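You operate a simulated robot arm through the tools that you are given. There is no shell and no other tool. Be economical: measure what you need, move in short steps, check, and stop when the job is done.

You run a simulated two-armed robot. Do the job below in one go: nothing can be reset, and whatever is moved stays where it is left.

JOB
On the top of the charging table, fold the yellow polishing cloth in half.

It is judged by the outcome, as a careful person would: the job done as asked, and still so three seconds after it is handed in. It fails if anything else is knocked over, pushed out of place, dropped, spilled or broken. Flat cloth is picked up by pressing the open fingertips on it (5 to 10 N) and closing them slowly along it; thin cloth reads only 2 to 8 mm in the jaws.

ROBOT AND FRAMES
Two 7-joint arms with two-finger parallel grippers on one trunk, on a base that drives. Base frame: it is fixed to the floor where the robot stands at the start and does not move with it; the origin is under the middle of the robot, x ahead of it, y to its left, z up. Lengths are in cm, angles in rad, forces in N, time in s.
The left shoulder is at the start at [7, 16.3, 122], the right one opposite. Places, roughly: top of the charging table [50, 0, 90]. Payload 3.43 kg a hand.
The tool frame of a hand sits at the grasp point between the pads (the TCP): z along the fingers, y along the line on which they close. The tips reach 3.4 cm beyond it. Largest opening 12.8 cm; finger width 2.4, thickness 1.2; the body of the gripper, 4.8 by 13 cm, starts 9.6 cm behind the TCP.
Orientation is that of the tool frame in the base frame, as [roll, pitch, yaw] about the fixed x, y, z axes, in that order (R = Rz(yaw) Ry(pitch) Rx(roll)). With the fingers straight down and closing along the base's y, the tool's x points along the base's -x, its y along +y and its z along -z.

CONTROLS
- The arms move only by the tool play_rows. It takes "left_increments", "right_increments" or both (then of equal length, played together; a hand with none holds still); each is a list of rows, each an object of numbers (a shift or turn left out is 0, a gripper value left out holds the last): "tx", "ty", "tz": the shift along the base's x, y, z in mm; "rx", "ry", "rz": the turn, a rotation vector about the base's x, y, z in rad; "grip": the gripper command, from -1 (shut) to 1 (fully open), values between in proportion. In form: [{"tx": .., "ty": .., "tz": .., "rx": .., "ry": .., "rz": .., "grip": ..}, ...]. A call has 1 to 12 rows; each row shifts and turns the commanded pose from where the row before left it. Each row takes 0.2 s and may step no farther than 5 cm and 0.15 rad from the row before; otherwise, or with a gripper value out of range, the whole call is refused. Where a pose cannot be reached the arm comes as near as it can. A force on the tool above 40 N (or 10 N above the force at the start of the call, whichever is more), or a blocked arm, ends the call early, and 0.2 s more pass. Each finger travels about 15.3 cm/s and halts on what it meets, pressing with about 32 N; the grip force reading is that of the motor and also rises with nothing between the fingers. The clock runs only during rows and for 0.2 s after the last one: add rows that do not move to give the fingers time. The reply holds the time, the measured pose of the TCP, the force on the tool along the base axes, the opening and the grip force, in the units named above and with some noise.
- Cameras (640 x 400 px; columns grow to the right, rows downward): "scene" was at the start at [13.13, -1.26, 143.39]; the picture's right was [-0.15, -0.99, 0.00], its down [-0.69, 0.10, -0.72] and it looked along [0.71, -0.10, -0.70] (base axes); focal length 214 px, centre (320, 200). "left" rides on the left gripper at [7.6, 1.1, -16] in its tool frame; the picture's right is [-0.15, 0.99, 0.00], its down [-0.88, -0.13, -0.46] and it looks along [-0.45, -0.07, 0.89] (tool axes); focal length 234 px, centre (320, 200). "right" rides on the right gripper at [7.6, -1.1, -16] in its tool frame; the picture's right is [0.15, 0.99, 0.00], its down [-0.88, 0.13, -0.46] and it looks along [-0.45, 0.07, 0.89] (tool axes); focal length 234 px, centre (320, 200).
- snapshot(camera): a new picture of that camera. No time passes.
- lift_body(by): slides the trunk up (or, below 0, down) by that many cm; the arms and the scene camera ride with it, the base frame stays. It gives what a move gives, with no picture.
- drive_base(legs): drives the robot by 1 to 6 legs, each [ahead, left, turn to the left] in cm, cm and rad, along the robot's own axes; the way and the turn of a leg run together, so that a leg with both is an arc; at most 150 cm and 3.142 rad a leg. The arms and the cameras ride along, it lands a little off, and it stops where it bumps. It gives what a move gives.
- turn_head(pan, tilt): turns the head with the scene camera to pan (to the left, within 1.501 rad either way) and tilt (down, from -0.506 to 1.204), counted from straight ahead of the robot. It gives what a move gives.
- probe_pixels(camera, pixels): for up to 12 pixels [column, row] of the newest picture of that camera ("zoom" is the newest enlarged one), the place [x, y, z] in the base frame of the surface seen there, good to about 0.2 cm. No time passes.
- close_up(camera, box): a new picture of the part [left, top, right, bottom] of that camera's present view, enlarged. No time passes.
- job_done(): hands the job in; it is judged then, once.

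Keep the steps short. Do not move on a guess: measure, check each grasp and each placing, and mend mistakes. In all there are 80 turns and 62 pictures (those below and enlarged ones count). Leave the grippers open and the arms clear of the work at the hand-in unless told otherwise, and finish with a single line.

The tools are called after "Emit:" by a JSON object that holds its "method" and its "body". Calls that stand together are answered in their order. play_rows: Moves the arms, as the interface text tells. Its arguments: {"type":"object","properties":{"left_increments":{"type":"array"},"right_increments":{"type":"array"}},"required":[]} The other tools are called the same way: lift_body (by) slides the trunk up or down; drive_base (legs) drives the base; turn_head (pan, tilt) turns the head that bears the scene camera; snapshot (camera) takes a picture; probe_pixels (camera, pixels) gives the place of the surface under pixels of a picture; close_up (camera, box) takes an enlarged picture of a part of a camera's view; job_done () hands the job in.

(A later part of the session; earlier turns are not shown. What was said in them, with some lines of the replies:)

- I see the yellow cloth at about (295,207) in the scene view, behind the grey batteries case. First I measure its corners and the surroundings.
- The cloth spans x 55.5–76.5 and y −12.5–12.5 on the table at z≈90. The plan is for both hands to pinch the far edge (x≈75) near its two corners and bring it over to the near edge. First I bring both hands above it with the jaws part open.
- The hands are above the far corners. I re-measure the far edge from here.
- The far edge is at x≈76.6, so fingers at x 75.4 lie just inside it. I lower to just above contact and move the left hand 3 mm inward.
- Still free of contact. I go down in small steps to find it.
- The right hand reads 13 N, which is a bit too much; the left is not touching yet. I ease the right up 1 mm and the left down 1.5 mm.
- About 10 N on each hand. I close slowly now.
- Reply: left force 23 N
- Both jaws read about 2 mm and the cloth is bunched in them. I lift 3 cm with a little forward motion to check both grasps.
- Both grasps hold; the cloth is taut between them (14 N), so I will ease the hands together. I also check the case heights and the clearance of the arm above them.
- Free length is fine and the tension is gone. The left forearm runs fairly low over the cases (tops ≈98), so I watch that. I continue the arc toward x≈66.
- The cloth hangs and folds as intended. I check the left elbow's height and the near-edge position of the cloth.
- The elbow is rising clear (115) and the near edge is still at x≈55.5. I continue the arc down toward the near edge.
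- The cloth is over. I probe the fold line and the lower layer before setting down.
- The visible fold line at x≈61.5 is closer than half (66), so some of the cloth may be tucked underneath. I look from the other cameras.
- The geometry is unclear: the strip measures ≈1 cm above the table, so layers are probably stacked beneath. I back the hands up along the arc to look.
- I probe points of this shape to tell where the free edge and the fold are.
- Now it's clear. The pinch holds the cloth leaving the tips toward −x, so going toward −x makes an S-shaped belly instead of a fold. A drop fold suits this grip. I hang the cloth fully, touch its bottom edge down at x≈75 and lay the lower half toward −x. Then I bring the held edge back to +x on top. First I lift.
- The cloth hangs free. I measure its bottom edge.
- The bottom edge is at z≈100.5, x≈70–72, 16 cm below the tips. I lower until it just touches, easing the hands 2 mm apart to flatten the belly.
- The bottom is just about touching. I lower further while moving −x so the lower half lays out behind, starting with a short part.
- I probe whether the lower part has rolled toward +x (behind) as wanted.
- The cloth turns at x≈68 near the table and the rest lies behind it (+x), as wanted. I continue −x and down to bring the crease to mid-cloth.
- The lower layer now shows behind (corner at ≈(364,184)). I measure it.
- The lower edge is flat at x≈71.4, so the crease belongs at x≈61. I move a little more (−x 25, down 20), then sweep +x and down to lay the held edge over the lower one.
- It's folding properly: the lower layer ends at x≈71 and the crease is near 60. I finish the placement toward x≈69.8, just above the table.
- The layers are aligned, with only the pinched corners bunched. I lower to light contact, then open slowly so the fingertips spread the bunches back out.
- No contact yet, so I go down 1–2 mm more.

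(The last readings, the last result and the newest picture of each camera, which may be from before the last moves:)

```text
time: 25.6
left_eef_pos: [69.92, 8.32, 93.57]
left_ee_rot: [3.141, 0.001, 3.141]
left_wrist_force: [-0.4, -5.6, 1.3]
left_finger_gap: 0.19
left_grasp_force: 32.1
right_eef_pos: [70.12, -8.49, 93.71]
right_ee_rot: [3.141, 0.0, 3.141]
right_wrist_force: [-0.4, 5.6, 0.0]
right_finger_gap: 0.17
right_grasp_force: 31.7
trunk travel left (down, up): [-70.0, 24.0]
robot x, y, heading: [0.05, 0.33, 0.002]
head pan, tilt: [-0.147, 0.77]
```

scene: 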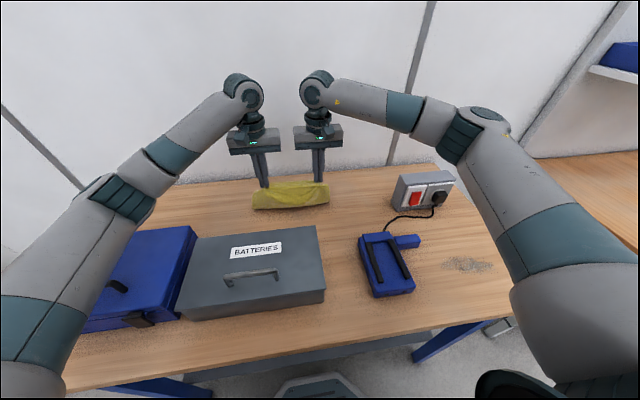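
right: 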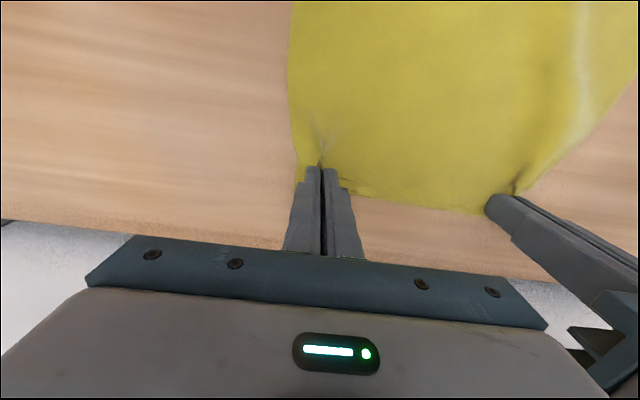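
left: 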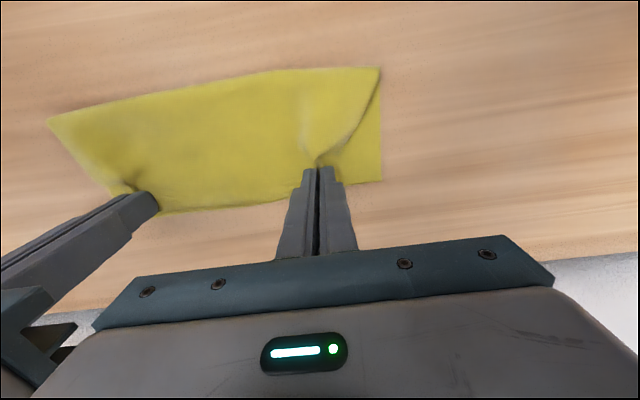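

The left hand just touches. I lower the right another 1.5 mm and the left 0.5 mm, then open slowly to about 5 cm.

Emit:
{"method": "play_rows", "body": {"left_increments": [{"tz": -0.4}, {}, {"grip": -0.95}, {"grip": -0.88}, {"grip": -0.8}, {"grip": -0.7}, {"grip": -0.6}, {"grip": -0.5}, {"grip": -0.4}, {"grip": -0.3}, {"grip": -0.22}, {}], "right_increments": [{"tz": -0.8}, {"tz": -0.5}, {"grip": -0.95}, {"grip": -0.88}, {"grip": -0.8}, {"grip": -0.7}, {"grip": -0.6}, {"grip": -0.5}, {"grip": -0.4}, {"grip": -0.3}, {"grip": -0.22}, {}]}}

Emit:
{"method": "snapshot", "body": {"camera": "left"}}

Emit:
{"method": "snapshot", "body": {"camera": "right"}}

```text
time: 28.2
left_eef_pos: [70.04, 8.24, 93.5]
left_ee_rot: [3.14, 0.0, -3.14]
left_wrist_force: [-0.2, -0.3, -0.1]
left_finger_gap: 4.99
left_grasp_force: 0.1
right_eef_pos: [70.09, -8.51, 93.53]
right_ee_rot: [3.141, -0.001, 3.14]
right_wrist_force: [0.4, 1.3, 4.3]
right_finger_gap: 4.78
right_grasp_force: 0.0
trunk travel left (down, up): [-70.0, 24.0]
robot x, y, heading: [0.15, -0.11, 0.001]
head pan, tilt: [-0.147, 0.77]
```

```text
26 pictures are left
```

left: 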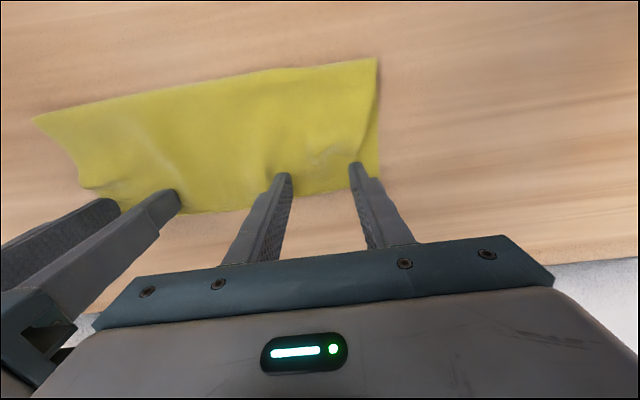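

```text
25 pictures are left
```

right: 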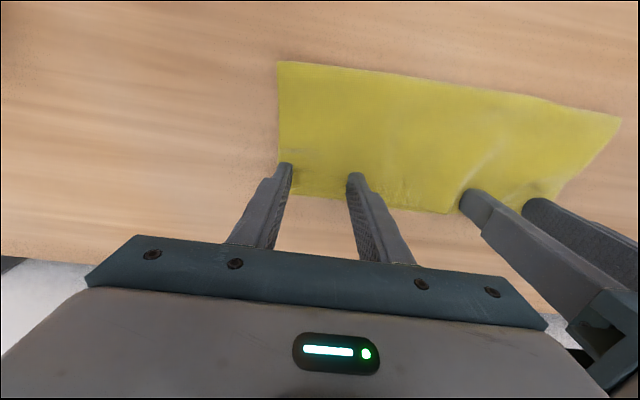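

Released and spread nicely. I lift both hands straight up and look.

Emit:
{"method": "play_rows", "body": {"left_increments": [{"tz": 15}, {"tz": 35}, {"tz": 45, "ty": 20}, {"tz": 45, "ty": 40}, {"ty": 40, "tz": 20}, {"ty": 40}, {}], "right_increments": [{"tz": 15}, {"tz": 35}, {"tz": 45, "ty": -20}, {"tz": 45, "ty": -20}, {"ty": -10, "tz": 20}, {}, {}]}}

Emit:
{"method": "snapshot", "body": {"camera": "right"}}

Emit:
{"method": "snapshot", "body": {"camera": "left"}}

Emit:
{"method": "close_up", "body": {"camera": "scene", "box": [214, 150, 374, 250]}}

```text
refused: row 4 steps farther than a row can; nothing moved
```

```text
24 pictures are left
```

right: 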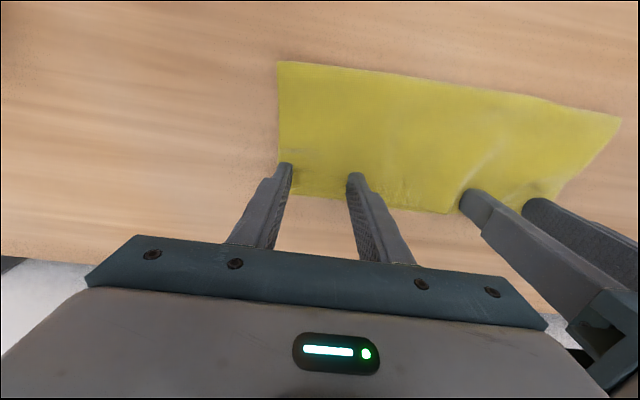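

```text
23 pictures are left
```

left: 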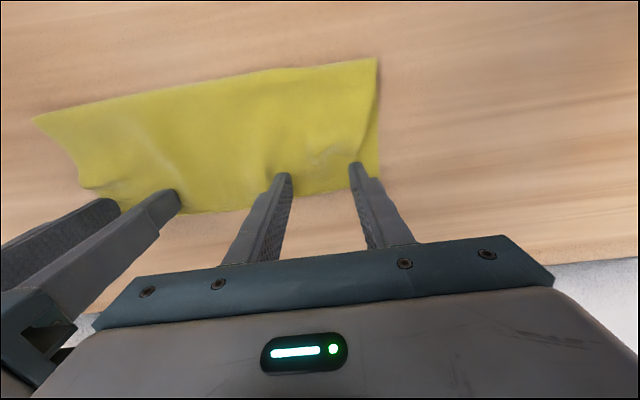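

```text
4.00 times, centred on (294, 200) of scene
```

zoom: 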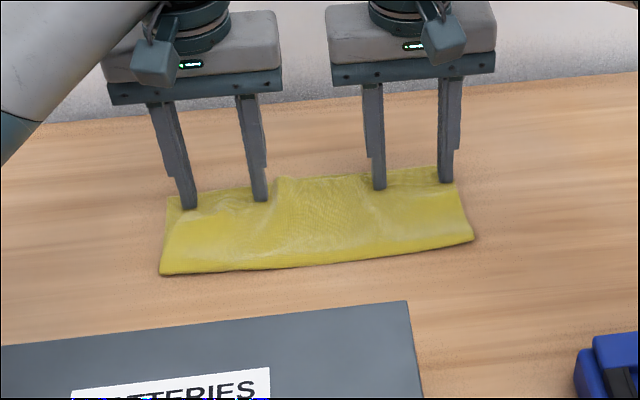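

The row was too long, so nothing moved. I repeat with shorter steps.

Emit:
{"method": "play_rows", "body": {"left_increments": [{"tz": 10}, {"tz": 30}, {"tz": 40, "ty": 15}, {"tz": 30, "ty": 35}, {"ty": 40, "tz": 20}, {}], "right_increments": [{"tz": 10}, {"tz": 30}, {"tz": 40, "ty": -15}, {"tz": 30, "ty": -20}, {"ty": -10, "tz": 20}, {}]}}

Emit:
{"method": "snapshot", "body": {"camera": "right"}}

Emit:
{"method": "snapshot", "body": {"camera": "left"}}

Emit:
{"method": "close_up", "body": {"camera": "scene", "box": [214, 150, 374, 250]}}

```text
time: 29.6
left_eef_pos: [70.11, 17.32, 106.78]
left_ee_rot: [3.141, -0.001, -3.142]
left_wrist_force: [1.0, 0.0, 0.3]
left_finger_gap: 4.98
left_grasp_force: 0.1
right_eef_pos: [70.28, -13.04, 106.45]
right_ee_rot: [-3.14, 0.0, 3.141]
right_wrist_force: [0.8, -1.1, 0.1]
right_finger_gap: 4.98
right_grasp_force: 0.1
trunk travel left (down, up): [-70.0, 24.0]
robot x, y, heading: [0.07, 0.22, 0.003]
head pan, tilt: [-0.147, 0.77]
```

```text
21 pictures are left
```

right: 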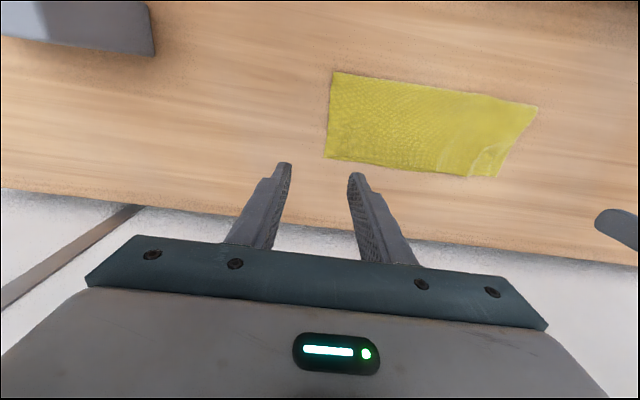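

```text
20 pictures are left
```

left: 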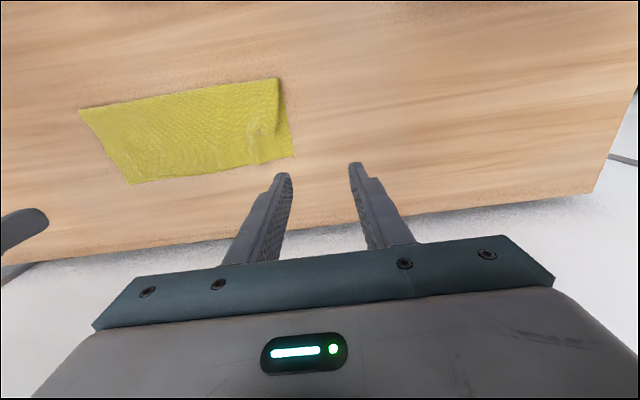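

```text
4.00 times, centred on (294, 200) of scene
```

zoom: 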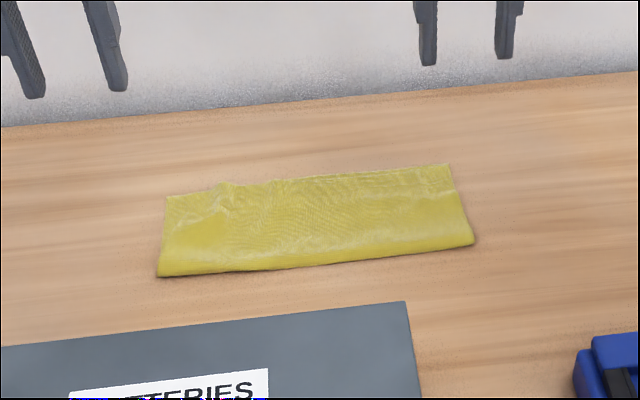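

Very neat: a half-width rectangle. I zoom in on the left corner, which shows a small wrinkle, and measure.

Emit:
{"method": "close_up", "body": {"camera": "left", "box": [70, 60, 310, 210]}}

Emit:
{"method": "probe_pixels", "body": {"camera": "left", "pixels": [[80, 110], [277, 80], [292, 154], [131, 182], [276, 120], [255, 155], [200, 130], [240, 160]]}}

Emit:
{"method": "close_up", "body": {"camera": "right", "box": [310, 50, 550, 200]}}

```text
2.67 times, centred on (190, 135) of left
```

zoom: 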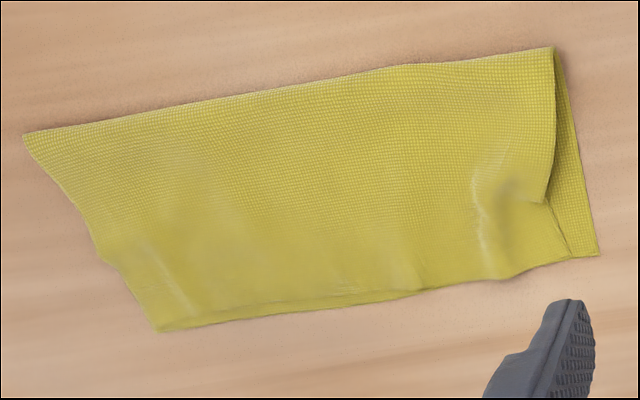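

```text
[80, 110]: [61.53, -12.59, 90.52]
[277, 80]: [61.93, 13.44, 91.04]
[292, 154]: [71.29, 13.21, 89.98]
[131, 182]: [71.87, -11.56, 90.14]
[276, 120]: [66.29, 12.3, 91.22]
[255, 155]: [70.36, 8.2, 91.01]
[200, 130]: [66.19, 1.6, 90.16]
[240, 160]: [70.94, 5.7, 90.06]
```

```text
2.67 times, centred on (430, 125) of right
```

zoom: 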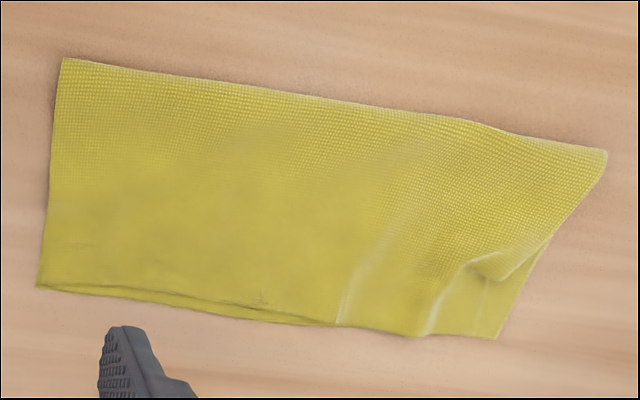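

The cloth is folded in half (10.3 × 25 cm, edges matching within about 1 cm). I retract to roughly the starting pose with the grippers open, then do a final check.

Emit:
{"method": "play_rows", "body": {"left_increments": [{"tz": 30, "ty": 35, "grip": 1}, {"tz": 25, "ty": 35}, {"ty": 40}, {"ty": 25}, {}, {}], "right_increments": [{"tz": 30, "ty": -25, "grip": 1}, {"tz": 15, "ty": -25}, {"ty": -25}, {}, {}, {}]}}

Emit:
{"method": "snapshot", "body": {"camera": "scene"}}

```text
time: 31.0
left_eef_pos: [70.03, 30.93, 112.13]
left_ee_rot: [3.141, -0.001, -3.14]
left_wrist_force: [0.0, 0.4, -0.7]
left_finger_gap: 12.8
left_grasp_force: 0.0
right_eef_pos: [69.99, -20.49, 110.92]
right_ee_rot: [3.14, 0.001, 3.141]
right_wrist_force: [0.4, -0.7, -0.5]
right_finger_gap: 12.81
right_grasp_force: 0.0
trunk travel left (down, up): [-70.0, 24.0]
robot x, y, heading: [-0.07, -0.14, -0.001]
head pan, tilt: [-0.147, 0.77]
```

```text
16 pictures are left
```

scene: 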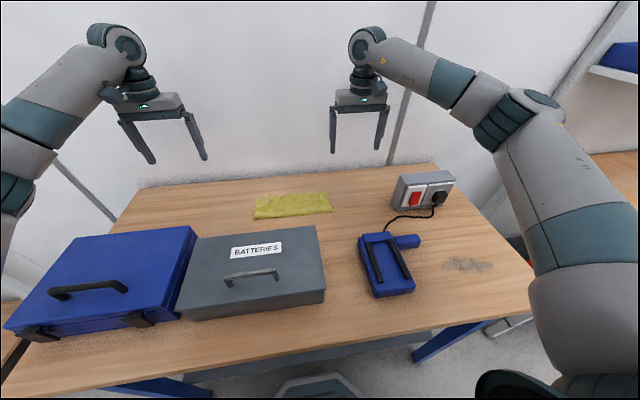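

The cloth lies folded, both cases, the blue tool and the power box are where they were, and the arms are clear with the grippers open. I hand it in.

Emit:
{"method": "job_done", "body": {}}

```text
The job is handed in.
```

The yellow polishing cloth is folded in half on the charging table, with a slight wrinkle and about 1 cm of mismatch at its left corner; nothing else was moved.
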